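You operate a simulated robot arm through the tools that you are given. There is no shell and no other tool.

The job below is to be done with a simulated two-armed robot. You get a single attempt, and the scene is never put back.

TASK
Part the crate with its stop board and pack jar and bag apart.
Fine: board across the middle, red clamp tight; green-lid jar on the card tray's side, black gift bag on the hampers' side. Set down upright: jar with green lid.

The check looks at the end state, three seconds after you hand in, the way a careful person would. Anything else that was tipped, shoved, dropped, spilled or broken makes it a failure. A push-on lid holds only when it is set on centred and level and pressed home; a screw cap is set on level and turned clockwise until tight.

THE ROBOT
Two 7-joint arms with four-finger grippers on one trunk that stands fixed in place. Base frame: the origin is at the foot of the trunk, x ahead of it, y to its left, z up. Readings come in m, rad, newtons and seconds.
The left shoulder is at [0.04, 0.181, 1.254], the right one opposite. Each reaches about 0.974 m from its shoulder. Payload 3.67 kg a hand.
The TCP of each hand is the grasp point between the finger pads, 0.028 m short of the fingertips. In the tool frame z runs along the fingers and y along their closing line. The gripper opens to 0.112 m; its body begins 0.073 m behind the TCP.
Orientation is told as [roll, pitch, yaw] about the base's x, y, z axes, in that order, counted from this pose: with the fingers straight down and closing along the base's y, the tool's x points along the base's -x, its y along +y and its z along -z.

THE INTERFACE
- The arms move only by the tool play_rows. It takes "left_moves", "right_moves" or both (then of equal length, played together; a hand with none holds still); each is a list of rows, each a list of 3 entries, a list of its own where there are three numbers: the shift along the tool's x, y, z in m, then the turn, a rotation vector about the tool's x, y, z in rad, then the gripper command, from -1 (fully open) to 1 (shut), values between in proportion. In form: [[[x, y, z], [rx, ry, rz], gripper], ...]. A call has 1 to 20 rows; each row shifts and turns the commanded pose from where the row before left it, along the tool's axes as they then stand. Each row takes 0.2 s and may step no farther than 0.05 m and 0.15 rad from the row before; otherwise, or with a gripper value out of range, the whole call is refused. A pose out of reach is approached as far as the arm can. The call stops where the force on the tool passes 50 N (or 10 N more than at its start, if that is more) or the arm is blocked; 0.2 s more then pass. Each finger travels about 0.0724 m/s and halts on what it meets, pressing with about 20 N; the grip force reading is that of the motor and also rises with nothing between the fingers. The clock runs only during rows and for 0.2 s after the last one: add rows that do not move to give the fingers time. It gives the time, the measured TCP pose, the force on the tool (base axes), the opening and the grip force at its end, in the units of the frame above (readings bear some noise), with the torque about the TCP (base axes, N m) and any sound that the robot's microphone picked up.
- Cameras (640 x 400 px; columns grow to the right, rows downward): "scene" is now at [0.1047, 0.034, 1.4948]; the picture's right is [0.35, -0.94, 0.00], its down [-0.45, -0.17, -0.88] and it looks along [0.82, 0.31, -0.48] (base axes); focal length 274 px, centre (320, 200). "left" rides on the left gripper at [0.06, 0.018, -0.104] in its tool frame; the picture's right is [-0.29, 0.96, 0.00], its down [-0.80, -0.24, -0.55] and it looks along [-0.53, -0.16, 0.83] (tool axes); focal length 234 px, centre (320, 200). "right" rides on the right gripper at [0.06, -0.018, -0.104] in its tool frame; the picture's right is [0.29, 0.96, 0.00], its down [-0.80, 0.24, -0.55] and it looks along [-0.53, 0.16, 0.83] (tool axes); focal length 234 px, centre (320, 200). There is no depth. A picture from a camera that has moved, and an enlarged one, comes with that camera's place and axes in the base frame and with its lens.
- capture(camera): a new picture of that camera. It takes no simulated time.
- lift_body(by): moves the trunk up (or, below 0, down) by that many m; the arms and the scene camera ride with it, the base frame stays. It gives what a move gives, with no picture.
- pan_tilt(pan, tilt): turns the head with the scene camera to pan (to the left, within 1.501 rad either way) and tilt (down, from -0.506 to 1.204), counted from straight ahead of the robot. It gives what a move gives.
- close_up(camera, box): a new picture of the part [left, top, right, bottom] of that camera's present view, enlarged. It takes no simulated time.
- sign_off(): hands the job in; it is judged then, once.

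Places have to be worked out from the pictures, the camera data and where the tool is seen. Open the grippers and draw the arms clear of the work before you hand the job in, unless the task says otherwise.

The tools are called after ">>>" as name(argument=value, ...) on one line, values as JSON. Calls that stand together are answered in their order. play_rows: Moves the arms, as the interface text tells. Its arguments: {"type":"object","properties":{"left_moves":{"type":"array","items":{"type":"array"}},"right_moves":{"type":"array","items":{"type":"array"}}},"required":[]} The other tools are called the same way: lift_body (by) moves the trunk up or down; pan_tilt (pan, tilt) turns the head that bears the scene camera; capture (camera) takes a picture; close_up (camera, box) takes an enlarged picture of a part of a camera's view; sign_off () hands the job in.

At the start:

```text
t: 0.0
left_tcp_pos: [0.4972, 0.3977, 1.3179]
left_tcp_rot: [0.001, 0.001, 0.0]
left_ft_force: [0.5, -0.2, -0.8]
left_wrist_torque: [0.0, -0.02, -0.02]
left_gripper_width: 0.1119
left_finger_force: 0.1
right_tcp_pos: [0.4278, -0.019, 1.365]
right_tcp_rot: [0.0, -0.001, -0.002]
right_ft_force: [-0.2, -0.5, -0.1]
right_wrist_torque: [0.02, 0.02, 0.03]
right_gripper_width: 0.1121
right_finger_force: 0.0
trunk travel left (down, up): [-0.375, 0.139]
head pan, tilt (commanded): [0.36, 0.499]
```

scene: 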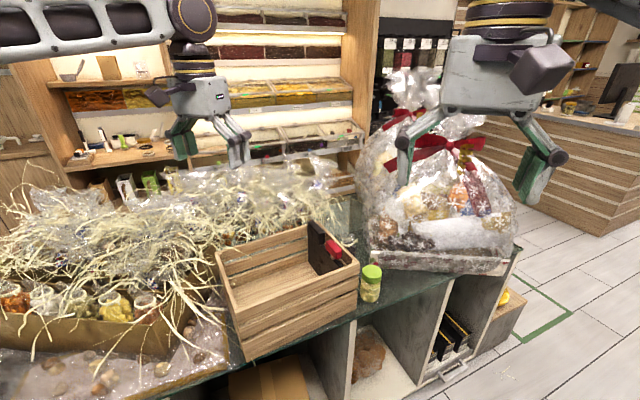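
right: 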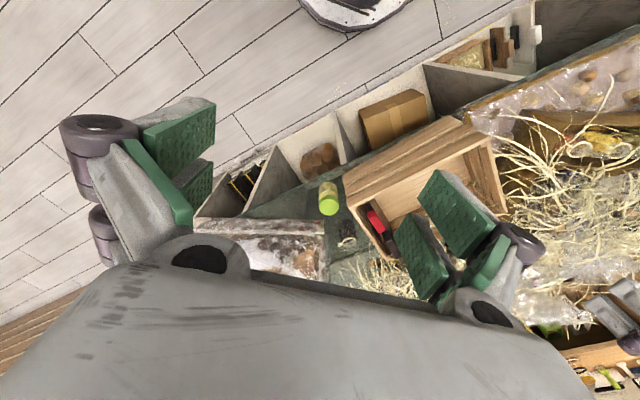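
left: 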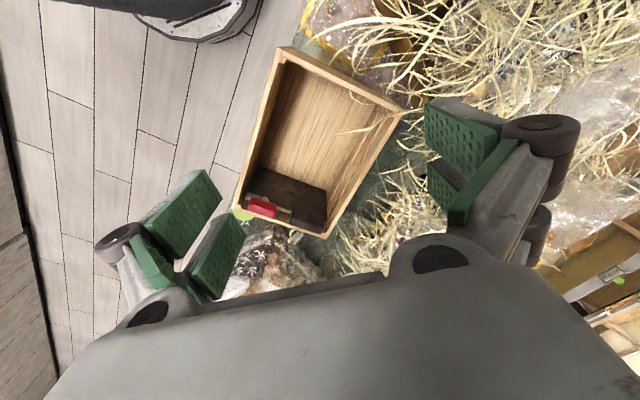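

The scene shows the wooden crate with a dark board and red clamp near its right end, and the green-lid jar next to it. I take enlarged views to understand the details before moving.

>>> close_up(camera="scene", box=[200, 200, 400, 325])

>>> close_up(camera="left", box=[220, 40, 420, 260])

>>> close_up(camera="right", box=[300, 100, 520, 280])

>>> close_up(camera="scene", box=[0, 150, 240, 400])

>>> close_up(camera="scene", box=[320, 20, 560, 300])

```text
3.20 times, centred on (300, 262) of scene
camera zoom: at [0.1047, 0.034, 1.4948], right [0.35, -0.94, 0.0], down [-0.45, -0.17, -0.88], along [0.82, 0.31, -0.48], focal length 876 px, centre (384, 0)
```

zoom: 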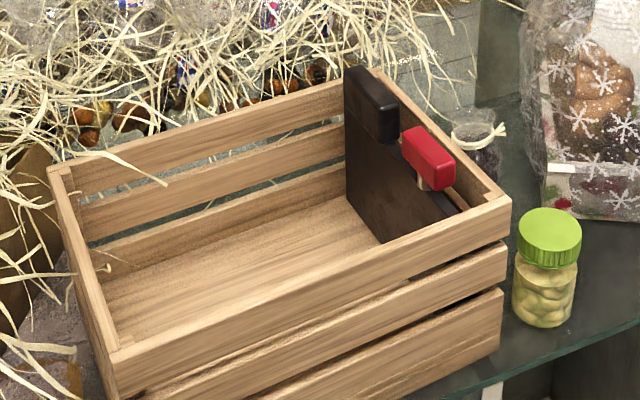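

```text
1.82 times, centred on (320, 150) of left
camera zoom: at [0.4376, 0.4162, 1.422], right [0.29, 0.96, 0.0], down [0.8, -0.24, 0.55], along [0.53, -0.16, -0.83], focal length 426 px, centre (320, 291)
```

zoom: 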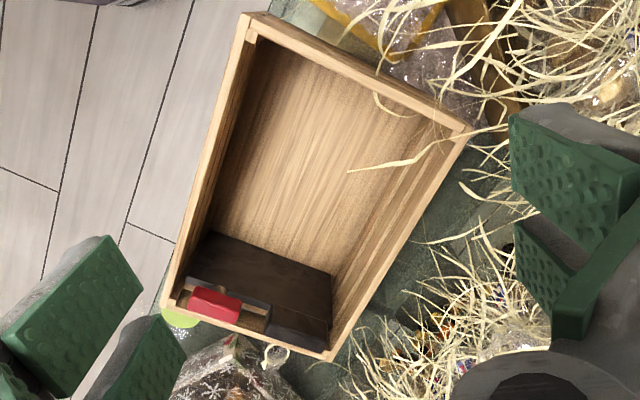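

```text
2.22 times, centred on (410, 190) of right
camera zoom: at [0.3687, -0.0368, 1.4709], right [-0.29, 0.96, 0.0], down [0.8, 0.24, 0.55], along [0.53, 0.16, -0.83], focal length 520 px, centre (120, 222)
```

zoom: 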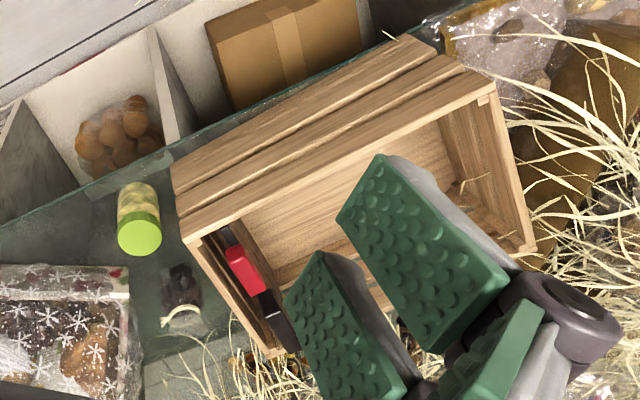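

```text
1.60 times, centred on (120, 275) of scene
camera zoom: at [0.1047, 0.034, 1.4948], right [0.35, -0.94, 0.0], down [-0.45, -0.17, -0.88], along [0.82, 0.31, -0.48], focal length 438 px, centre (640, 80)
```

zoom: 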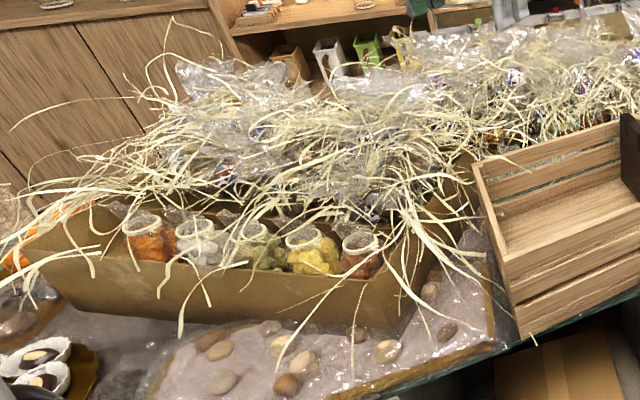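

```text
1.43 times, centred on (440, 160) of scene
camera zoom: at [0.1047, 0.034, 1.4948], right [0.35, -0.94, 0.0], down [-0.45, -0.17, -0.88], along [0.82, 0.31, -0.48], focal length 391 px, centre (149, 257)
```

zoom: 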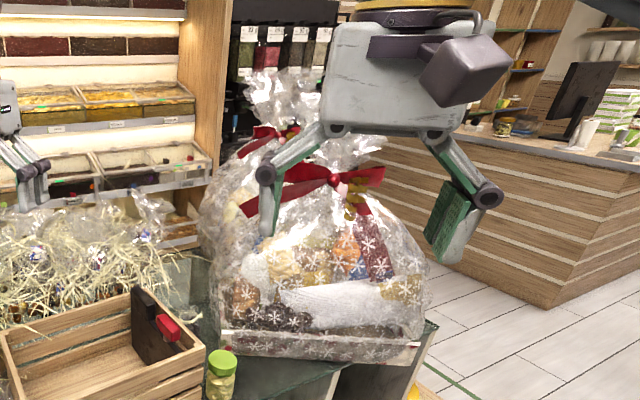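

Rough triangulation puts the crate rim at z≈0.987, centre about (0.63, 0.33), long axis along about (0.77,-0.64), and the counter at z≈0.775. I zoom in hard on the clamp, board, jar and bag.

>>> close_up(camera="scene", box=[295, 215, 365, 280])

>>> close_up(camera="left", box=[225, 160, 345, 260])

>>> close_up(camera="right", box=[310, 170, 430, 270])

>>> close_up(camera="scene", box=[330, 215, 400, 315])

```text
6.15 times, centred on (330, 248) of scene
camera zoom: at [0.1047, 0.034, 1.4948], right [0.35, -0.94, 0.0], down [-0.45, -0.17, -0.88], along [0.82, 0.31, -0.48], focal length 1685 px, centre (258, -92)
```

zoom: 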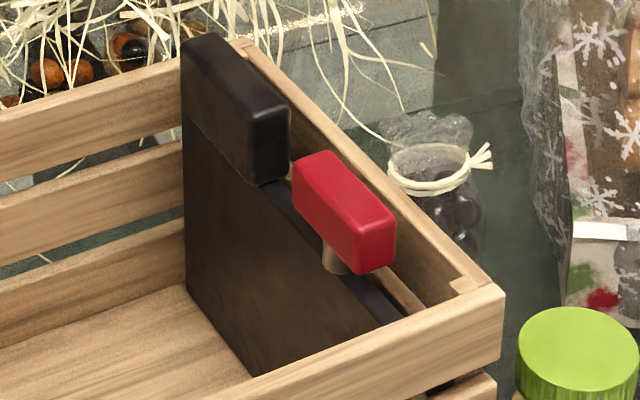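

```text
4.00 times, centred on (285, 210) of left
camera zoom: at [0.4376, 0.4162, 1.422], right [0.29, 0.96, 0.0], down [0.8, -0.24, 0.55], along [0.53, -0.16, -0.83], focal length 937 px, centre (460, 160)
```

zoom: 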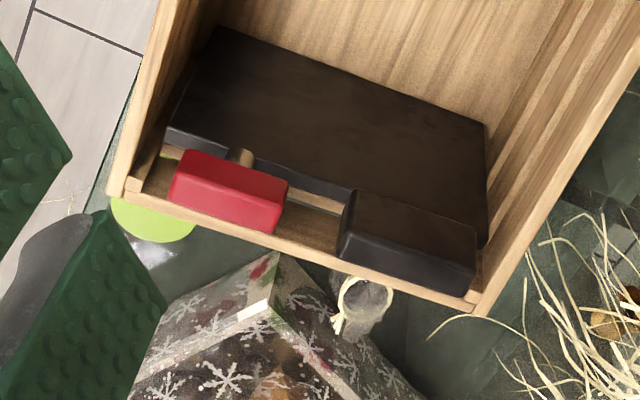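

```text
4.00 times, centred on (370, 220) of right
camera zoom: at [0.3687, -0.0368, 1.4709], right [-0.29, 0.96, 0.0], down [0.8, 0.24, 0.55], along [0.53, 0.16, -0.83], focal length 937 px, centre (120, 120)
```

zoom: 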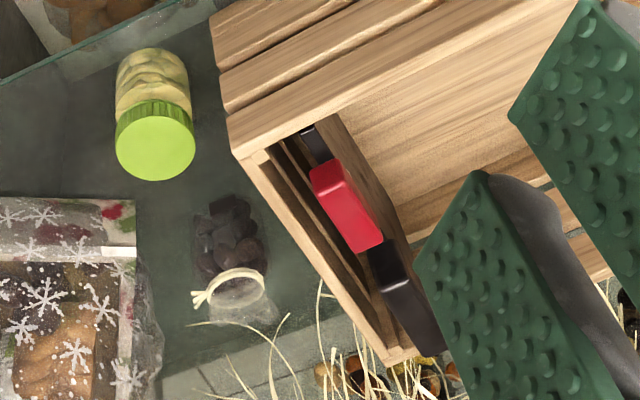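

```text
4.00 times, centred on (365, 265) of scene
camera zoom: at [0.1047, 0.034, 1.4948], right [0.35, -0.94, 0.0], down [-0.45, -0.17, -0.88], along [0.82, 0.31, -0.48], focal length 1095 px, centre (140, -60)
```

zoom: 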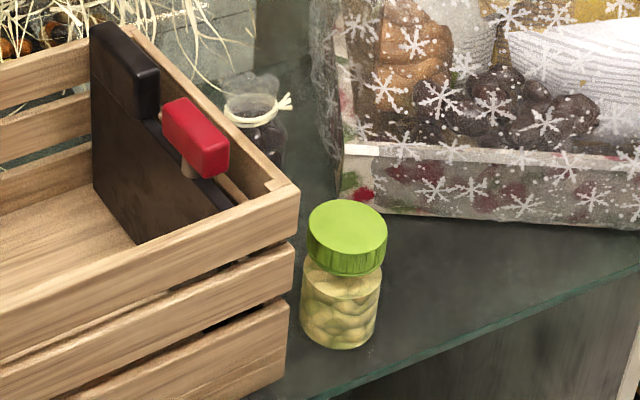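

The board (dark, with a black grip block and a red T-knob on a vertical stem) stands at about +0.124 m from the crate's middle along its long axis. I bring the left hand above the grip block near (0.755, 0.289), turning it so the fingers close along the crate's long axis, and look again.

>>> play_rows(left_moves=[[[-0.037, -0.0156, 0.012], [0, 0, 0], -1], [[-0.037, -0.0156, 0.012], [0, 0, 0], -1], [[-0.037, -0.0156, 0.012], [0, 0, 0], -1], [[-0.037, -0.0156, 0.012], [0, 0, 0], -1], [[-0.037, -0.0156, 0.012], [0, 0, 0], -1], [[-0.037, -0.0156, 0.012], [0, 0, 0], -1], [[-0.036, -0.0154, 0.012], [0, 0, 0], -1], [[0, 0, 0], [0, 0, -0.1463], -1], [[0, 0, 0], [0, 0, -0.1463], -1], [[0, 0, 0], [0, 0, -0.1463], -1], [[0, 0, 0], [0, 0, -0.1463], -1], [[0, 0, 0], [0, 0, -0.1463], -1], [[0, 0, 0], [0, 0, -0.1463], -1], [[0, 0, 0], [0, 0, 0], -1], [[0, 0, 0], [0, 0, 0], -1]])

```text
t: 3.2
left_tcp_pos: [0.7035, 0.3063, 1.2265]
left_tcp_rot: [0.0, 0.002, 0.88]
left_ft_force: [-0.3, -0.2, 0.2]
left_wrist_torque: [-0.02, 0.04, 0.01]
left_gripper_width: 0.1122
left_finger_force: 0.0
left hand out of reach, approached as far as the arm can: row 6, 7
right_tcp_pos: [0.4288, -0.0184, 1.3665]
right_tcp_rot: [0.0, 0.0, 0.0]
right_ft_force: [-0.5, -0.6, 0.2]
right_wrist_torque: [-0.01, 0.03, 0.01]
right_gripper_width: 0.1119
right_finger_force: 0.1
trunk travel left (down, up): [-0.375, 0.139]
head pan, tilt (commanded): [0.36, 0.499]
```

The left arm's fingers-down reach ends at about 0.675 m from the shoulder at this height, so the wrist limit matters. I look from the left hand and from the scene camera now.

>>> capture(camera="left")

>>> capture(camera="scene")

```text
taken
camera left: at [0.6511, 0.2722, 1.331], right [-0.55, 0.83, 0.0], down [0.69, 0.46, 0.55], along [0.46, 0.31, -0.83], focal length 234 px, centre (320, 200)
```

left: 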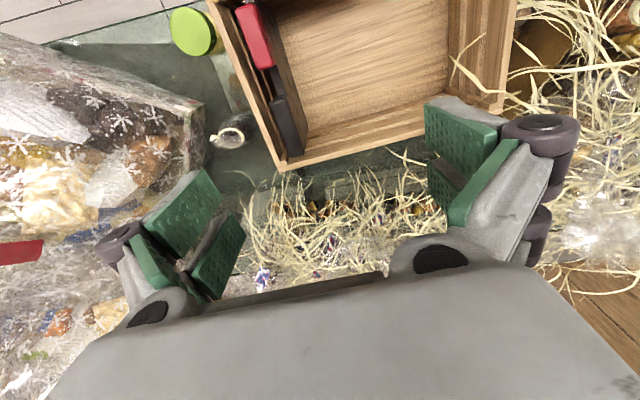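

```text
taken
camera scene: at [0.1049, 0.0339, 1.4948], right [0.35, -0.94, 0.0], down [-0.45, -0.17, -0.88], along [0.82, 0.31, -0.48], focal length 274 px, centre (320, 200)
```

scene: 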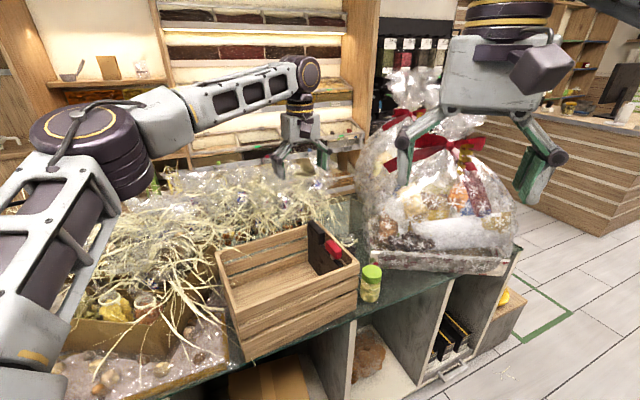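

The left camera now sees the crate, bag and hamper from above. I zoom in on the bag gap and the board.

>>> close_up(camera="left", box=[160, 0, 320, 180])

>>> close_up(camera="left", box=[205, 0, 525, 180])

```text
2.22 times, centred on (240, 90) of left
camera zoom: at [0.6511, 0.2722, 1.331], right [-0.55, 0.83, 0.0], down [0.69, 0.46, 0.55], along [0.46, 0.31, -0.83], focal length 520 px, centre (498, 444)
```

zoom: 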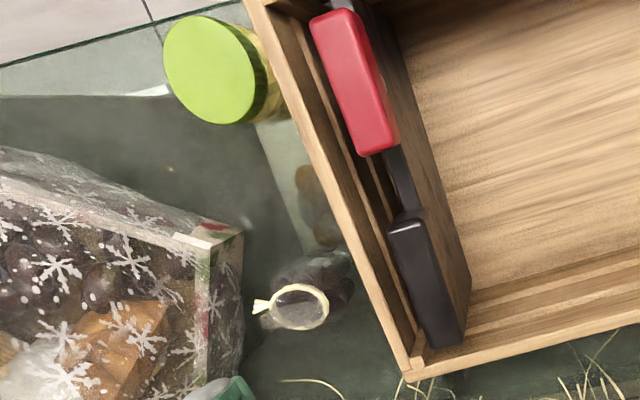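

```text
2.00 times, centred on (365, 90) of left
camera zoom: at [0.6511, 0.2722, 1.331], right [-0.55, 0.83, 0.0], down [0.69, 0.46, 0.55], along [0.46, 0.31, -0.83], focal length 468 px, centre (230, 420)
```

zoom: 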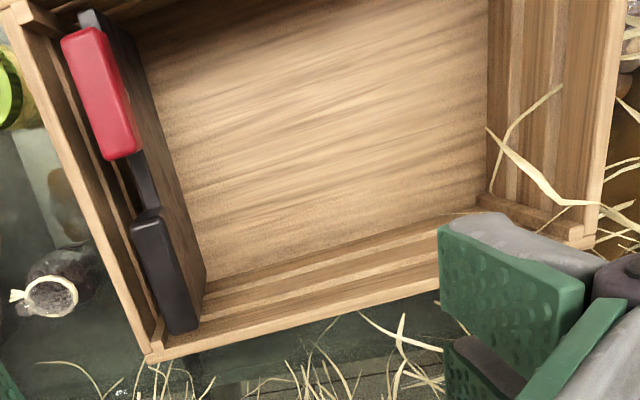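

The red T-bar lies along the board, centred near (0.685, 0.211), top at z≈1.02; the grip block is near (0.753, 0.288). I move the left hand above the red bar first to examine it and test which way it turns.

>>> play_rows(left_moves=[[[0.0213, -0.0117, 0.0266], [0, 0, 0], -1], [[0.0213, -0.0117, 0.0266], [0, 0, 0], -1], [[0.0213, -0.0117, 0.0266], [0, 0, 0], -1], [[0.0213, -0.0117, 0.0266], [0, 0, 0], -1], [[0, 0, 0], [0, 0, 0], -1]])

>>> capture(camera="left")

>>> capture(camera="scene")

```text
t: 4.4
left_tcp_pos: [0.6715, 0.2179, 1.1204]
left_tcp_rot: [-0.002, 0.001, 0.877]
left_ft_force: [-0.1, 0.2, 0.2]
left_wrist_torque: [0.01, -0.03, 0.0]
left_gripper_width: 0.1122
left_finger_force: 0.0
left hand out of reach, approached as far as the arm can: row 3, 4
right_tcp_pos: [0.4286, -0.0181, 1.3668]
right_tcp_rot: [0.001, 0.0, -0.003]
right_ft_force: [-0.4, 0.4, -0.1]
right_wrist_torque: [-0.05, 0.0, 0.01]
right_gripper_width: 0.1121
right_finger_force: 0.0
trunk travel left (down, up): [-0.375, 0.139]
head pan, tilt (commanded): [0.36, 0.499]
```

```text
taken
camera left: at [0.6198, 0.1839, 1.2248], right [-0.55, 0.83, 0.0], down [0.69, 0.46, 0.55], along [0.46, 0.31, -0.83], focal length 234 px, centre (320, 200)
```

left: 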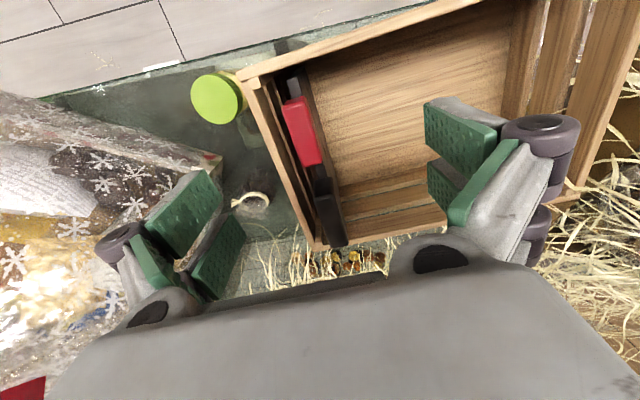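

```text
taken
camera scene: at [0.1047, 0.0342, 1.4948], right [0.35, -0.94, 0.0], down [-0.45, -0.17, -0.88], along [0.82, 0.31, -0.48], focal length 274 px, centre (320, 200)
```

scene: 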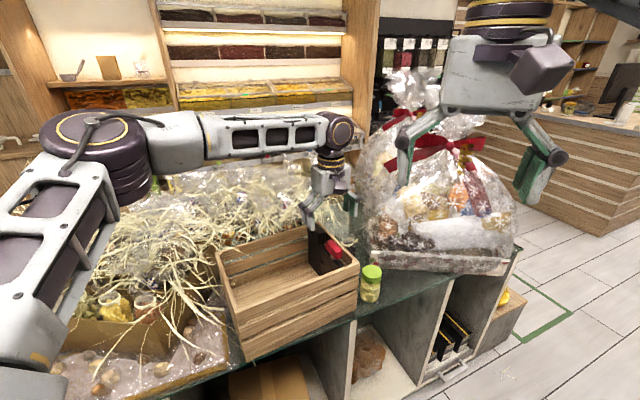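

The hand came up short of the target again although the arm is not fully stretched, so I test whether commands start from the measured pose by making a small move.

>>> play_rows(left_moves=[[[0, 0, 0.02], [0, 0, 0], -1], [[0, 0, 0], [0, 0, 0], -1]])

```text
t: 5.0
left_tcp_pos: [0.6725, 0.2191, 1.0999]
left_tcp_rot: [-0.005, 0.0, 0.877]
left_ft_force: [-0.3, -0.1, -0.2]
left_wrist_torque: [0.0, 0.0, -0.02]
left_gripper_width: 0.1123
left_finger_force: 0.0
right_tcp_pos: [0.4289, -0.0184, 1.3665]
right_tcp_rot: [0.001, 0.0, -0.002]
right_ft_force: [0.4, 0.2, 0.3]
right_wrist_torque: [0.0, 0.01, 0.03]
right_gripper_width: 0.1117
right_finger_force: 0.0
trunk travel left (down, up): [-0.375, 0.139]
head pan, tilt (commanded): [0.36, 0.499]
```

Commands do start from the reached pose. Now I shift about 15 mm along the crate's long axis to sit over the red bar and look.

>>> play_rows(left_moves=[[[-0.0017, -0.0153, 0], [0, 0, 0], -1], [[0, 0, 0], [0, 0, 0], -1]])

>>> close_up(camera="left", box=[200, 40, 440, 280])

>>> close_up(camera="scene", box=[260, 160, 400, 290])

```text
t: 5.6
left_tcp_pos: [0.671, 0.2192, 1.1018]
left_tcp_rot: [-0.003, -0.002, 0.879]
left_ft_force: [-0.2, -0.5, 0.0]
left_wrist_torque: [0.02, -0.01, 0.01]
left_gripper_width: 0.1119
left_finger_force: 0.1
left hand out of reach, approached as far as the arm can: row 1
right_tcp_pos: [0.4281, -0.0184, 1.3655]
right_tcp_rot: [0.0, 0.0, -0.001]
right_ft_force: [0.1, 0.2, -0.1]
right_wrist_torque: [0.03, -0.01, -0.03]
right_gripper_width: 0.1122
right_finger_force: 0.0
trunk travel left (down, up): [-0.375, 0.139]
head pan, tilt (commanded): [0.36, 0.499]
```

```text
1.67 times, centred on (320, 160) of left
camera zoom: at [0.6189, 0.1852, 1.2065], right [-0.55, 0.83, 0.0], down [0.69, 0.46, 0.55], along [0.46, 0.31, -0.83], focal length 390 px, centre (320, 267)
```

zoom: 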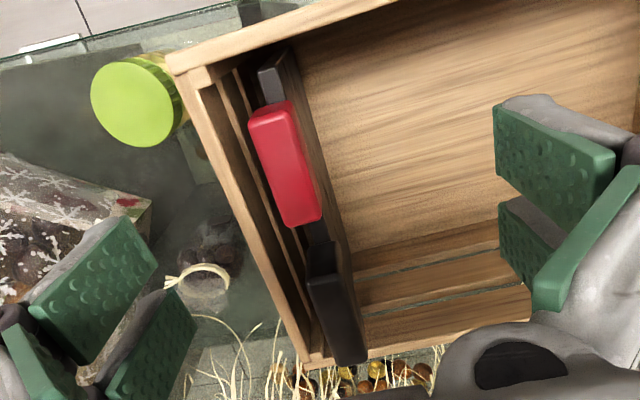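

```text
3.08 times, centred on (330, 225) of scene
camera zoom: at [0.1046, 0.0339, 1.4948], right [0.35, -0.94, 0.0], down [-0.45, -0.17, -0.88], along [0.82, 0.31, -0.48], focal length 842 px, centre (289, 123)
```

zoom: 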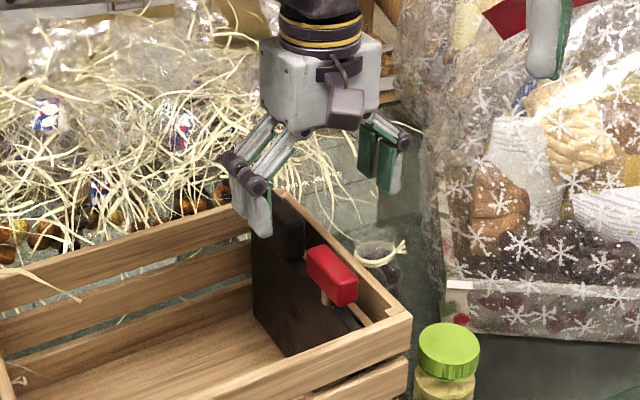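

At this height the arm's forward travel is blocked (likely a joint limit), though it reached farther when the hand was nearer shoulder height. I raise the hand and then lower the trunk by 0.12 m to gain forward reach.

>>> play_rows(left_moves=[[[0, 0, -0.045], [0, 0, 0], -1], [[0, 0, -0.045], [0, 0, 0], -1], [[0, 0, -0.045], [0, 0, 0], -1], [[0, 0, 0], [0, 0, 0], -1]])

>>> lift_body(by=-0.12)

>>> capture(camera="scene")

```text
t: 6.6
left_tcp_pos: [0.6652, 0.2245, 1.2373]
left_tcp_rot: [-0.001, 0.001, 0.879]
left_ft_force: [0.0, 0.8, 0.5]
left_wrist_torque: [0.02, 0.0, -0.01]
left_gripper_width: 0.1118
left_finger_force: 0.1
left hand out of reach, approached as far as the arm can: row 3
right_tcp_pos: [0.4292, -0.0196, 1.3669]
right_tcp_rot: [0.0, 0.0, -0.002]
right_ft_force: [0.2, -0.2, 0.7]
right_wrist_torque: [0.06, 0.02, -0.02]
right_gripper_width: 0.1118
right_finger_force: 0.0
trunk travel left (down, up): [-0.375, 0.139]
head pan, tilt (commanded): [0.36, 0.499]
```

```text
t: 8.1
left_tcp_pos: [0.665, 0.2223, 1.1182]
left_tcp_rot: [0.0, 0.001, 0.878]
left_ft_force: [-1.0, -0.5, -0.4]
left_wrist_torque: [-0.01, -0.02, 0.04]
left_gripper_width: 0.1118
left_finger_force: 0.0
right_tcp_pos: [0.4287, -0.0182, 1.2469]
right_tcp_rot: [0.0, -0.002, -0.001]
right_ft_force: [0.7, -1.0, -0.4]
right_wrist_torque: [-0.02, 0.0, 0.01]
right_gripper_width: 0.1119
right_finger_force: 0.2
trunk travel left (down, up): [-0.255, 0.259]
head pan, tilt (commanded): [0.36, 0.499]
```

```text
taken
camera scene: at [0.1045, 0.0339, 1.3758], right [0.35, -0.94, 0.0], down [-0.45, -0.17, -0.88], along [0.82, 0.31, -0.48], focal length 274 px, centre (320, 200)
```

scene: 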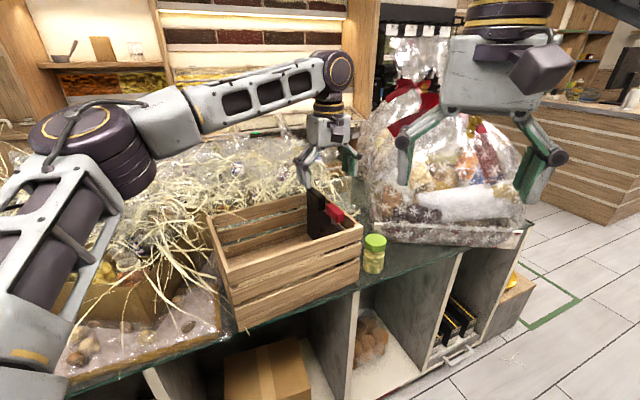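

Trunk lowered fine with nothing touched. I now retry stepping toward the spot above the red bar.

>>> play_rows(left_moves=[[[-0.0041, -0.0231, 0.018], [0, 0, 0], -1], [[0, 0, 0], [0, 0, 0], -1]])

```text
t: 8.7
left_tcp_pos: [0.6688, 0.2197, 1.0949]
left_tcp_rot: [-0.003, -0.001, 0.878]
left_ft_force: [1.0, -1.0, -0.8]
left_wrist_torque: [-0.01, -0.02, -0.05]
left_gripper_width: 0.112
left_finger_force: 0.0
left hand out of reach, approached as far as the arm can: row 1
right_tcp_pos: [0.4274, -0.0184, 1.2464]
right_tcp_rot: [0.001, -0.001, -0.003]
right_ft_force: [0.2, -0.4, -0.6]
right_wrist_torque: [0.01, -0.03, 0.02]
right_gripper_width: 0.112
right_finger_force: 0.1
trunk travel left (down, up): [-0.255, 0.259]
head pan, tilt (commanded): [0.36, 0.499]
```

Still stopped at the same place regardless of height, so this looks like a wrist-turn limit at this yaw. I test with 0.3 rad less yaw.

>>> play_rows(left_moves=[[[0, 0, 0], [0, 0, 0.15], -1], [[0, 0, 0], [0, 0, 0.15], -1], [[-0.0118, -0.0137, 0], [0, 0, 0], -1], [[0, 0, 0], [0, 0, 0], -1]])

```text
t: 9.7
left_tcp_pos: [0.6675, 0.2197, 1.0954]
left_tcp_rot: [-0.002, -0.003, 0.577]
left_ft_force: [0.7, -0.1, 0.7]
left_wrist_torque: [-0.03, -0.01, 0.01]
left_gripper_width: 0.1122
left_finger_force: 0.1
left hand out of reach, approached as far as the arm can: row 3
right_tcp_pos: [0.4281, -0.019, 1.2462]
right_tcp_rot: [-0.001, 0.001, -0.001]
right_ft_force: [0.9, 0.6, 0.2]
right_wrist_torque: [-0.02, 0.02, 0.03]
right_gripper_width: 0.1119
right_finger_force: 0.0
trunk travel left (down, up): [-0.255, 0.259]
head pan, tilt (commanded): [0.36, 0.499]
```

Reducing yaw made no difference, so it's a position limit of the wrist. I test leaning the hand forward by 0.3 rad and then stepping toward the bar.

>>> play_rows(left_moves=[[[0, 0, 0], [0.0818, -0.1257, 0], -1], [[0, 0, 0], [0.0818, -0.1257, 0], -1], [[-0.0094, -0.0169, 0.0053], [0, 0, 0], -1], [[0, 0, 0], [0, 0, 0], -1]])

```text
t: 10.7
left_tcp_pos: [0.6851, 0.2128, 1.0964]
left_tcp_rot: [-0.168, -0.254, 0.599]
left_ft_force: [-0.3, -0.4, 0.9]
left_wrist_torque: [-0.04, -0.01, -0.02]
left_gripper_width: 0.1122
left_finger_force: 0.0
right_tcp_pos: [0.4286, -0.0174, 1.2462]
right_tcp_rot: [-0.001, 0.0, -0.003]
right_ft_force: [-0.8, -0.2, 0.2]
right_wrist_torque: [-0.03, -0.02, 0.0]
right_gripper_width: 0.1119
right_finger_force: 0.0
trunk travel left (down, up): [-0.255, 0.259]
head pan, tilt (commanded): [0.36, 0.499]
```

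Leaning forward extends the reach as expected. I look at the arm posture and the view over the bar now.

>>> capture(camera="scene")

>>> capture(camera="left")

```text
taken
camera scene: at [0.1037, 0.0348, 1.3758], right [0.35, -0.94, 0.0], down [-0.45, -0.17, -0.88], along [0.82, 0.31, -0.48], focal length 274 px, centre (320, 200)
```

scene: 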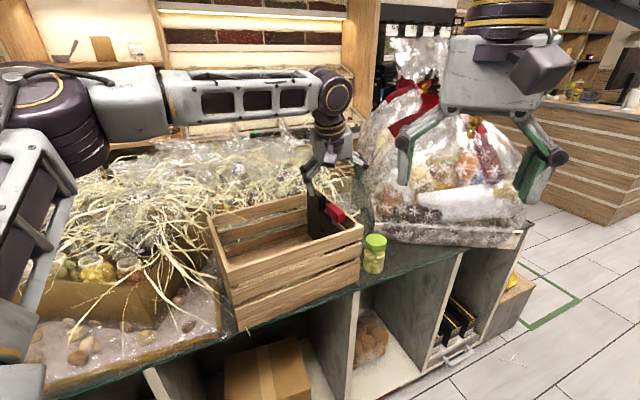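

```text
taken
camera left: at [0.5972, 0.1955, 1.1783], right [-0.27, 0.96, -0.09], down [0.6, 0.24, 0.77], along [0.76, 0.16, -0.64], focal length 234 px, centre (320, 200)
```

left: 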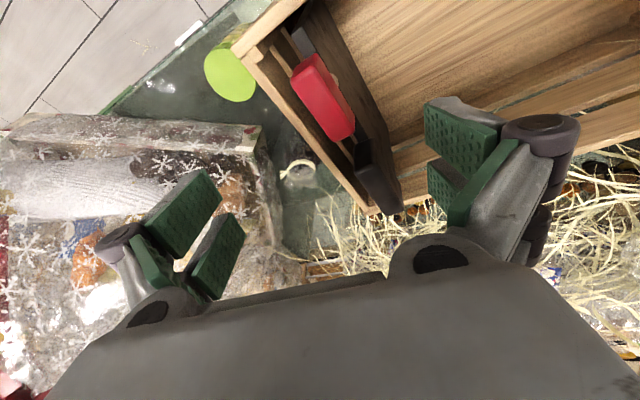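

I want to know whether the left arm can reach the bag at all with a forward-leaning hand, so I back off, take a lean of 0.6 rad at azimuth 0.35, and probe part of the way at safe height with narrowed fingers.

>>> play_rows(left_moves=[[[0.0121, 0.0258, -0.0232], [0, 0, 0], -0.3], [[0.0121, 0.0258, -0.0232], [0, 0, 0], -0.3], [[0, 0, 0], [-0.0818, 0.1257, 0], -0.3], [[0, 0, 0], [-0.0818, 0.1257, 0], -0.3], [[0, 0, 0], [0, 0, 0.1135], -0.3], [[0, 0, 0], [0, 0, 0.1135], -0.3], [[0, 0, 0], [0, -0.15, 0], -0.3], [[0, 0, 0], [0, -0.15, 0], -0.3], [[0, 0, 0], [0, -0.15, 0], -0.3], [[0, 0, 0], [0, -0.15, 0], -0.3], [[-0.0317, -0.0183, 0.01565], [0, 0, 0], -0.3], [[-0.0317, -0.0183, 0.01565], [0, 0, 0], -0.3], [[-0.0317, -0.0183, 0.01565], [0, 0, 0], -0.3], [[-0.0317, -0.0183, 0.01565], [0, 0, 0], -0.3], [[0, 0, 0], [0, 0, 0], -0.3]])

>>> capture(camera="scene")

>>> capture(camera="left")

```text
t: 13.9
left_tcp_pos: [0.7668, 0.2371, 1.141]
left_tcp_rot: [-0.001, -0.602, 0.353]
left_ft_force: [0.5, 0.4, 0.5]
left_wrist_torque: [-0.01, -0.02, 0.0]
left_gripper_width: 0.0728
left_finger_force: 0.1
left hand out of reach, approached as far as the arm can: row 14
right_tcp_pos: [0.4287, -0.0192, 1.2471]
right_tcp_rot: [0.001, -0.002, -0.002]
right_ft_force: [-0.7, 0.0, 0.4]
right_wrist_torque: [-0.02, -0.01, 0.02]
right_gripper_width: 0.1118
right_finger_force: 0.0
trunk travel left (down, up): [-0.255, 0.259]
head pan, tilt (commanded): [0.36, 0.499]
```

```text
taken
camera scene: at [0.1036, 0.0338, 1.3759], right [0.35, -0.94, 0.0], down [-0.45, -0.17, -0.88], along [0.82, 0.31, -0.48], focal length 274 px, centre (320, 200)
```

scene: 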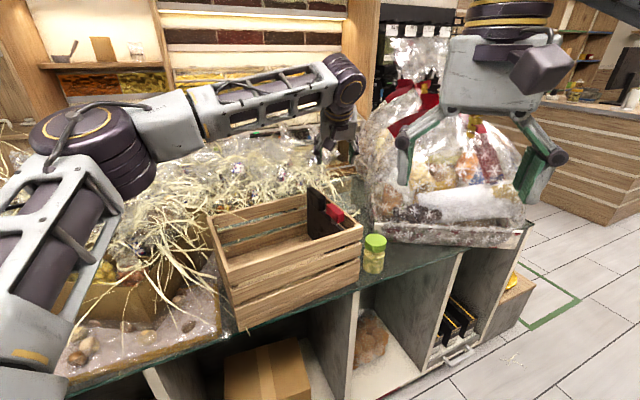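

```text
taken
camera left: at [0.6575, 0.2165, 1.1942], right [-0.11, 0.98, 0.16], down [0.4, -0.11, 0.91], along [0.91, 0.16, -0.39], focal length 234 px, centre (320, 200)
```

left: 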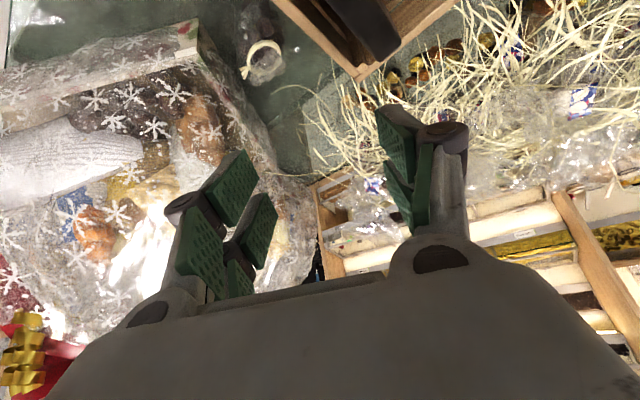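

At this lean the arm reached (0.767, 0.237) before stopping. I probe sideways (toward -y) to learn the shape of the limit.

>>> play_rows(left_moves=[[[0.0138, -0.0375, 0.0097], [0, 0, 0], -0.3], [[0, 0, 0], [0, 0, 0], -0.3]])

>>> play_rows(left_moves=[[[-0.033, -0.0137, -0.0226], [0, 0, 0], -0.3], [[0, 0, 0], [0, 0, 0], -0.3]])

```text
t: 14.5
left_tcp_pos: [0.7541, 0.2146, 1.1202]
left_tcp_rot: [-0.003, -0.603, 0.353]
left_ft_force: [-0.1, -0.8, -0.7]
left_wrist_torque: [-0.03, 0.01, -0.01]
left_gripper_width: 0.0728
left_finger_force: 0.1
left hand out of reach, approached as far as the arm can: row 1
right_tcp_pos: [0.4286, -0.0197, 1.2458]
right_tcp_rot: [0.0, 0.0, -0.001]
right_ft_force: [-0.3, 0.1, -1.2]
right_wrist_torque: [-0.05, -0.01, 0.05]
right_gripper_width: 0.1119
right_finger_force: 0.0
trunk travel left (down, up): [-0.255, 0.259]
head pan, tilt (commanded): [0.36, 0.499]
```

```text
t: 15.1
left_tcp_pos: [0.7544, 0.2241, 1.1537]
left_tcp_rot: [-0.004, -0.602, 0.352]
left_ft_force: [0.5, 0.5, -0.3]
left_wrist_torque: [0.02, 0.0, 0.02]
left_gripper_width: 0.0727
left_finger_force: 0.1
left hand out of reach, approached as far as the arm can: row 1
right_tcp_pos: [0.4285, -0.0181, 1.2467]
right_tcp_rot: [-0.001, 0.003, -0.002]
right_ft_force: [0.4, -0.1, -0.2]
right_wrist_torque: [-0.02, 0.03, -0.01]
right_gripper_width: 0.1122
right_finger_force: 0.0
trunk travel left (down, up): [-0.255, 0.259]
head pan, tilt (commanded): [0.36, 0.499]
```

The contour shows the elbow is stuck at a fixed point while only the forearm swings, so the arm's posture (not its length) limits reach. I move the right arm aside to the right and bring the left hand back to free space in front of the counter to try to re-posture the elbow.

>>> play_rows(right_moves=[[[0, -0.045, 0], [0, 0, 0], -1], [[0, -0.045, 0], [0, 0, 0], -1], [[0, -0.045, 0], [0, 0, 0], -1], [[0, -0.045, 0], [0, 0, 0], -1], [[0, -0.045, 0], [0, 0, 0], -1], [[0, 0, 0], [0, 0, 0], -1], [[0, 0, 0], [0, 0, 0], -1], [[0, 0, 0], [0, 0, 0], -1]], left_moves=[[[0.03726, 0.0013, -0.0255], [0, 0, 0], -0.3], [[0.03726, 0.0013, -0.0255], [0, 0, 0], -0.3], [[0.03726, 0.0013, -0.0255], [0, 0, 0], -0.3], [[0.03726, 0.0013, -0.0255], [0, 0, 0], -0.3], [[0, 0, 0], [0, 0.15, 0], -0.3], [[0, 0, 0], [0, 0.15, 0], -0.3], [[0, 0, 0], [0, 0.15, 0], -0.3], [[0, 0, 0], [0, 0.15, 0], -0.3]])

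>>> capture(camera="scene")

```text
t: 16.9
left_tcp_pos: [0.5816, 0.1631, 1.1544]
left_tcp_rot: [0.001, 0.002, 0.351]
left_ft_force: [0.5, -0.2, 0.2]
left_wrist_torque: [0.0, 0.05, 0.01]
left_gripper_width: 0.073
left_finger_force: 0.1
right_tcp_pos: [0.431, -0.2438, 1.2447]
right_tcp_rot: [0.0, 0.002, -0.004]
right_ft_force: [0.9, 0.2, 0.9]
right_wrist_torque: [-0.02, 0.01, 0.0]
right_gripper_width: 0.1116
right_finger_force: 0.0
trunk travel left (down, up): [-0.255, 0.259]
head pan, tilt (commanded): [0.36, 0.499]
```

```text
taken
camera scene: at [0.1065, 0.0341, 1.3756], right [0.35, -0.94, 0.0], down [-0.45, -0.17, -0.88], along [0.82, 0.31, -0.48], focal length 274 px, centre (320, 200)
```

scene: 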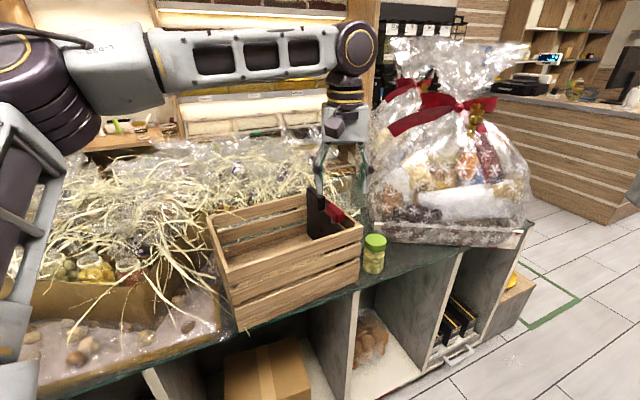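

Now the left hand moves back and down in the free space in front of the counter, and I watch where the elbow goes.

>>> play_rows(left_moves=[[[0.0476, -0.0039, 0], [0, 0, 0], -0.3], [[0.0476, -0.0039, 0], [0, 0, 0], -0.3], [[0.0476, -0.0039, 0], [0, 0, 0], -0.3], [[0, 0, 0.045], [0, 0, 0], -0.3], [[0, 0, 0.045], [0, 0, 0], -0.3], [[0, 0, 0.045], [0, 0, 0], -0.3], [[0, 0, 0.045], [0, 0, 0], -0.3], [[0, 0, 0.045], [0, 0, 0], -0.3], [[0, 0, 0.045], [0, 0, 0], -0.3], [[0, 0, 0], [0, 0, 0], -0.3]])

>>> capture(camera="scene")

```text
t: 19.1
left_tcp_pos: [0.4511, 0.1025, 0.8849]
left_tcp_rot: [-0.001, -0.002, 0.35]
left_ft_force: [-0.7, -1.0, 0.0]
left_wrist_torque: [0.0, 0.01, 0.01]
left_gripper_width: 0.0726
left_finger_force: 0.1
right_tcp_pos: [0.4283, -0.2446, 1.2473]
right_tcp_rot: [-0.002, 0.0, -0.001]
right_ft_force: [-0.1, 0.0, -0.2]
right_wrist_torque: [-0.01, -0.02, 0.02]
right_gripper_width: 0.1121
right_finger_force: 0.1
trunk travel left (down, up): [-0.255, 0.259]
head pan, tilt (commanded): [0.36, 0.499]
```

```text
taken
camera scene: at [0.1038, 0.0336, 1.3759], right [0.35, -0.94, 0.0], down [-0.45, -0.17, -0.88], along [0.82, 0.31, -0.48], focal length 274 px, centre (320, 200)
```

scene: 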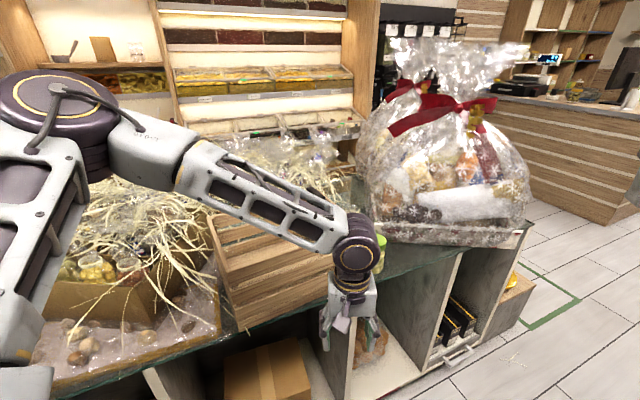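

The elbow stayed high and outboard. I try drawing the left hand across to the right at this low height to see whether the elbow follows inward.

>>> play_rows(left_moves=[[[0.0172, -0.047, 0], [0, 0, 0], -0.3], [[0.0172, -0.047, 0], [0, 0, 0], -0.3], [[0.0172, -0.047, 0], [0, 0, 0], -0.3], [[0.0172, -0.047, 0], [0, 0, 0], -0.3], [[0, 0, 0], [0, 0, 0], -0.3]])

>>> capture(camera="scene")

```text
t: 20.3
left_tcp_pos: [0.4186, 0.0463, 0.9237]
left_tcp_rot: [-0.001, 0.0, 0.351]
left_ft_force: [0.4, -0.4, -0.5]
left_wrist_torque: [0.01, 0.04, -0.01]
left_gripper_width: 0.073
left_finger_force: 0.1
left hand out of reach, approached as far as the arm can: row 1, 2, 3, 4
right_tcp_pos: [0.4291, -0.2443, 1.2465]
right_tcp_rot: [0.0, -0.001, -0.003]
right_ft_force: [0.1, -0.8, 0.9]
right_wrist_torque: [-0.01, 0.0, 0.0]
right_gripper_width: 0.112
right_finger_force: 0.0
trunk travel left (down, up): [-0.255, 0.259]
head pan, tilt (commanded): [0.36, 0.499]
```

```text
taken
camera scene: at [0.1046, 0.0339, 1.3758], right [0.35, -0.94, 0.0], down [-0.45, -0.17, -0.88], along [0.82, 0.31, -0.48], focal length 274 px, centre (320, 200)
```

scene: 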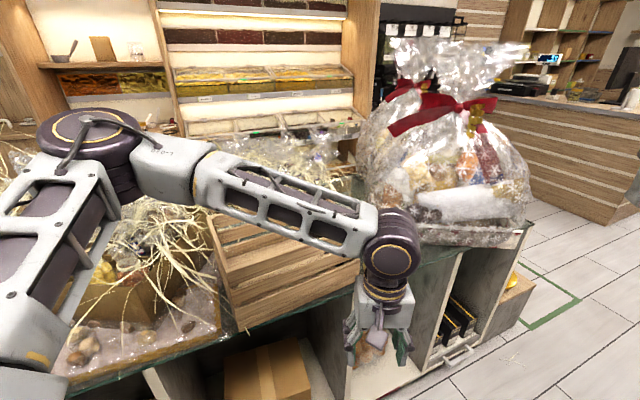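

The elbow sits at the same stuck point again. I explore a high-hand posture in free air to see if the elbow can pass inward there.

>>> play_rows(left_moves=[[[0, 0.02, -0.045], [0, 0, 0], -0.3], [[0, 0.02, -0.045], [0, 0, 0], -0.3], [[0, 0.02, -0.045], [0, 0, 0], -0.3], [[0, 0.02, -0.045], [0, 0, 0], -0.3], [[0, 0.02, -0.045], [0, 0, 0], -0.3], [[0, 0, -0.045], [0, 0, 0], -0.3], [[0, 0, -0.045], [0, 0, 0], -0.3], [[0, 0, -0.045], [0, 0, 0], -0.3], [[0, 0, -0.045], [0, 0, 0], -0.3], [[0, 0, -0.045], [0, 0, 0], -0.3], [[-0.04, 0, 0], [0, 0, 0], -0.3], [[-0.04, 0, 0], [0, 0, 0], -0.3], [[-0.04, 0, 0], [0, 0, 0], -0.3], [[-0.04, 0, 0], [0, 0, 0], -0.3], [[0, 0, 0], [0, 0, 0], -0.3]])

>>> capture(camera="scene")

```text
t: 23.5
left_tcp_pos: [0.5134, 0.2124, 1.3495]
left_tcp_rot: [-0.001, -0.004, 0.35]
left_ft_force: [-0.5, 0.3, -0.5]
left_wrist_torque: [0.02, 0.0, 0.0]
left_gripper_width: 0.0728
left_finger_force: 0.1
left hand out of reach, approached as far as the arm can: row 12, 13, 14
right_tcp_pos: [0.4285, -0.2447, 1.247]
right_tcp_rot: [-0.001, 0.0, -0.002]
right_ft_force: [-0.5, -0.5, 0.3]
right_wrist_torque: [0.01, -0.02, -0.01]
right_gripper_width: 0.1121
right_finger_force: 0.1
trunk travel left (down, up): [-0.255, 0.259]
head pan, tilt (commanded): [0.36, 0.499]
```

```text
taken
camera scene: at [0.1035, 0.0333, 1.3759], right [0.35, -0.94, 0.0], down [-0.45, -0.17, -0.88], along [0.82, 0.31, -0.48], focal length 274 px, centre (320, 200)
```

scene: 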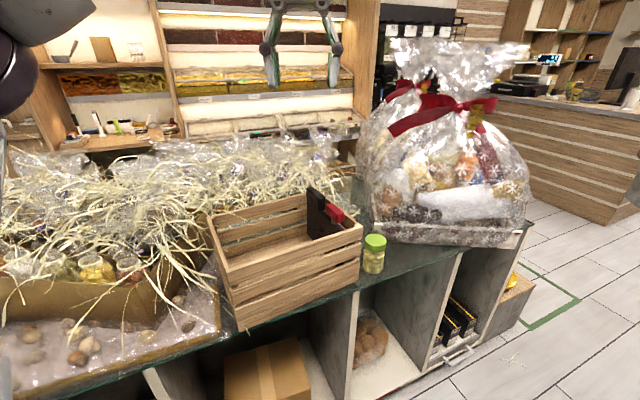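

With the hand high, the elbow stuck at a different pitch but the same sideways offset, hinting at a limit on how far the upper arm comes inward. I test a near-body low pose to see whether the elbow can drop.

>>> play_rows(left_moves=[[[0.045, 0.0, 0], [0, 0, 0], -0.3], [[0.045, 0.0, 0], [0, 0, 0], -0.3], [[0.045, 0.01, 0], [0, 0, 0], -0.3], [[0.045, 0.01, 0], [0, 0, 0], -0.3], [[0, 0, 0.045], [0, 0, 0], -0.3], [[0, 0, 0.045], [0, 0, 0], -0.3], [[0, 0, 0.045], [0, 0, 0], -0.3], [[0, 0, 0.045], [0, 0, 0], -0.3], [[0, 0, 0.045], [0, 0, 0], -0.3], [[0, 0, 0.045], [0, 0, 0], -0.3], [[0, 0, 0.045], [0, 0, 0], -0.3], [[0, 0, 0.045], [0, 0, 0], -0.3], [[0, 0, 0.045], [0, 0, 0], -0.3], [[0, 0, 0], [0, 0, 0], -0.3]])

>>> pan_tilt(pan=0.9, tilt=0.5)

>>> capture(camera="scene")

```text
t: 26.5
left_tcp_pos: [0.3383, 0.1673, 0.9422]
left_tcp_rot: [-0.002, -0.001, 0.351]
left_ft_force: [0.4, 1.2, -0.1]
left_wrist_torque: [-0.01, -0.01, -0.02]
left_gripper_width: 0.0728
left_finger_force: 0.0
right_tcp_pos: [0.4293, -0.2449, 1.2475]
right_tcp_rot: [-0.001, 0.0, -0.001]
right_ft_force: [0.4, 0.5, -0.4]
right_wrist_torque: [0.04, -0.01, -0.02]
right_gripper_width: 0.1121
right_finger_force: 0.1
trunk travel left (down, up): [-0.255, 0.259]
head pan, tilt (commanded): [0.36, 0.499]
```

```text
t: 27.5
left_tcp_pos: [0.3385, 0.1667, 0.9422]
left_tcp_rot: [-0.002, -0.002, 0.351]
left_ft_force: [0.0, 0.6, -0.1]
left_wrist_torque: [-0.01, 0.0, -0.01]
left_gripper_width: 0.0728
left_finger_force: 0.0
right_tcp_pos: [0.4281, -0.2444, 1.2468]
right_tcp_rot: [0.0, 0.0, -0.003]
right_ft_force: [-0.5, -0.6, -0.7]
right_wrist_torque: [0.01, 0.02, 0.03]
right_gripper_width: 0.1119
right_finger_force: 0.1
trunk travel left (down, up): [-0.255, 0.259]
head pan, tilt (commanded): [0.901, 0.499]
```

```text
taken
camera scene: at [0.0759, 0.0731, 1.3759], right [0.78, -0.62, 0.0], down [-0.3, -0.37, -0.88], along [0.55, 0.69, -0.48], focal length 274 px, centre (320, 200)
```

scene: 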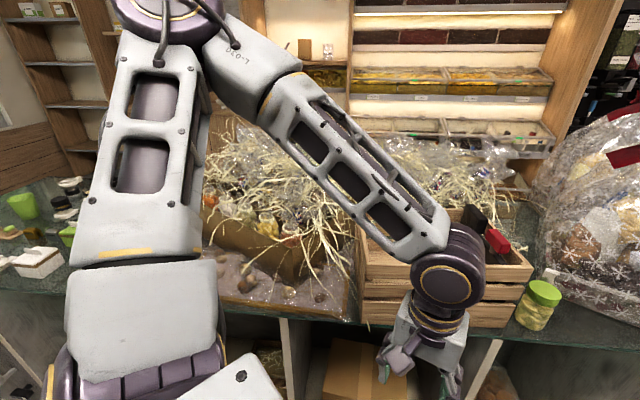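

Now I can see the arm structure: it stands on a vertical-axis shoulder joint with the elbow up and outboard. I draw the hand inward near the body (after moving the right hand farther out) to see whether the shoulder azimuth can turn inward.

>>> play_rows(right_moves=[[[0, -0.045, 0], [0, 0, 0], -1], [[0, -0.045, 0], [0, 0, 0], -1], [[0, -0.045, 0], [0, 0, 0], -1], [[0, -0.045, 0], [0, 0, 0], -1], [[0, 0, 0], [0, 0, 0], -1], [[0, 0, 0], [0, 0, 0], -1], [[0, 0, 0], [0, 0, 0], -1], [[0, 0, 0], [0, 0, 0], -1], [[0, 0, 0], [0, 0, 0], -1], [[0, 0, 0], [0, 0, 0], -1]], left_moves=[[[0, 0, -0.045], [0, 0, 0], -0.3], [[0, 0, -0.045], [0, 0, 0], -0.3], [[0, 0, -0.045], [0, 0, 0], -0.3], [[0, 0, -0.045], [0, 0, 0], -0.3], [[0.0155, -0.0423, 0], [0, 0, 0], -0.3], [[0.0155, -0.0423, 0], [0, 0, 0], -0.3], [[0.0155, -0.0423, 0], [0, 0, 0], -0.3], [[0.0155, -0.0423, 0], [0, 0, 0], -0.3], [[0.0155, -0.0423, 0], [0, 0, 0], -0.3], [[0, 0, 0], [0, 0, 0], -0.3]])

>>> capture(camera="scene")

```text
t: 29.7
left_tcp_pos: [0.3356, 0.0233, 1.1224]
left_tcp_rot: [-0.003, -0.002, 0.353]
left_ft_force: [-0.8, -0.4, 0.6]
left_wrist_torque: [-0.02, -0.05, -0.02]
left_gripper_width: 0.0729
left_finger_force: 0.1
left hand out of reach, approached as far as the arm can: row 8, 9
right_tcp_pos: [0.427, -0.4238, 1.2484]
right_tcp_rot: [0.0, 0.0, -0.003]
right_ft_force: [-0.2, 0.0, -0.5]
right_wrist_torque: [0.0, 0.01, 0.02]
right_gripper_width: 0.1118
right_finger_force: 0.1
trunk travel left (down, up): [-0.255, 0.259]
head pan, tilt (commanded): [0.901, 0.499]
```

```text
taken
camera scene: at [0.075, 0.0731, 1.376], right [0.78, -0.62, 0.0], down [-0.3, -0.38, -0.88], along [0.55, 0.69, -0.48], focal length 274 px, centre (320, 200)
```

scene: 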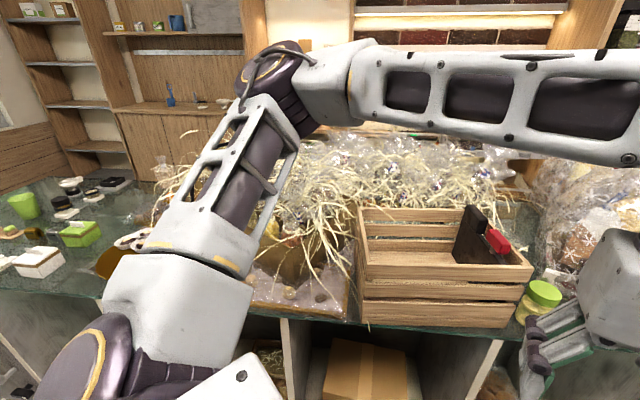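

The elbow always keeps about the same sideways offset. I raise the trunk fully and then lower the hand, to force the elbow down relative to the shoulder and see what the arm does.

>>> lift_body(by=0.25)

>>> play_rows(left_moves=[[[-0.0155, 0.0423, 0], [0, 0, 0], -0.3], [[-0.0155, 0.0423, 0], [0, 0, 0], -0.3], [[-0.0155, 0.0423, 0], [0, 0, 0], -0.3], [[0, 0, 0.045], [0, 0, 0], -0.3], [[0, 0, 0.045], [0, 0, 0], -0.3], [[0, 0, 0.045], [0, 0, 0], -0.3], [[0, 0, 0.045], [0, 0, 0], -0.3], [[0, 0, 0.045], [0, 0, 0], -0.3], [[0, 0, 0.045], [0, 0, 0], -0.3], [[0, 0, 0.045], [0, 0, 0], -0.3], [[0, 0, 0.045], [0, 0, 0], -0.3], [[0, 0, 0.045], [0, 0, 0], -0.3], [[0, 0, 0.045], [0, 0, 0], -0.3], [[0, 0, 0], [0, 0, 0], -0.3]])

>>> capture(camera="scene")

```text
t: 32.2
left_tcp_pos: [0.3366, 0.0246, 1.3718]
left_tcp_rot: [-0.002, -0.003, 0.352]
left_ft_force: [0.9, 0.6, -0.4]
left_wrist_torque: [0.01, 0.01, 0.0]
left_gripper_width: 0.073
left_finger_force: 0.0
right_tcp_pos: [0.4281, -0.4241, 1.498]
right_tcp_rot: [-0.001, 0.001, -0.002]
right_ft_force: [-0.6, 0.1, -0.1]
right_wrist_torque: [0.03, 0.01, -0.04]
right_gripper_width: 0.1123
right_finger_force: 0.1
trunk travel left (down, up): [-0.505, 0.009]
head pan, tilt (commanded): [0.901, 0.499]
```

```text
t: 35.2
left_tcp_pos: [0.336, 0.181, 0.9483]
left_tcp_rot: [-0.004, -0.002, 0.352]
left_ft_force: [0.6, 0.1, -0.5]
left_wrist_torque: [0.0, 0.01, 0.04]
left_gripper_width: 0.0728
left_finger_force: 0.0
left hand out of reach, approached as far as the arm can: row 13
right_tcp_pos: [0.4257, -0.4247, 1.4976]
right_tcp_rot: [0.0, 0.0, -0.001]
right_ft_force: [0.3, 1.0, 1.1]
right_wrist_torque: [0.02, 0.0, -0.02]
right_gripper_width: 0.1119
right_finger_force: 0.1
trunk travel left (down, up): [-0.505, 0.009]
head pan, tilt (commanded): [0.901, 0.499]
```

```text
taken
camera scene: at [0.0757, 0.0727, 1.6255], right [0.78, -0.62, 0.0], down [-0.3, -0.37, -0.88], along [0.55, 0.69, -0.48], focal length 274 px, centre (320, 200)
```

scene: 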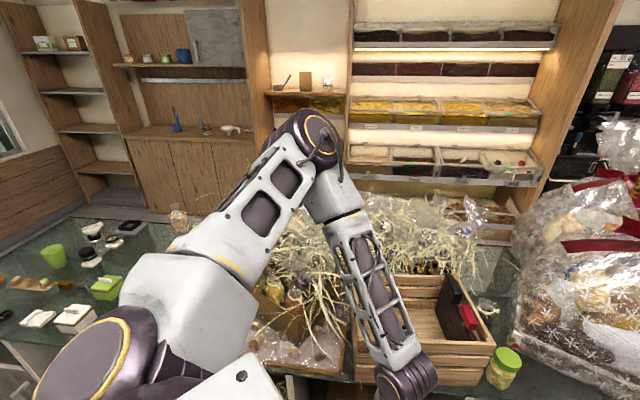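

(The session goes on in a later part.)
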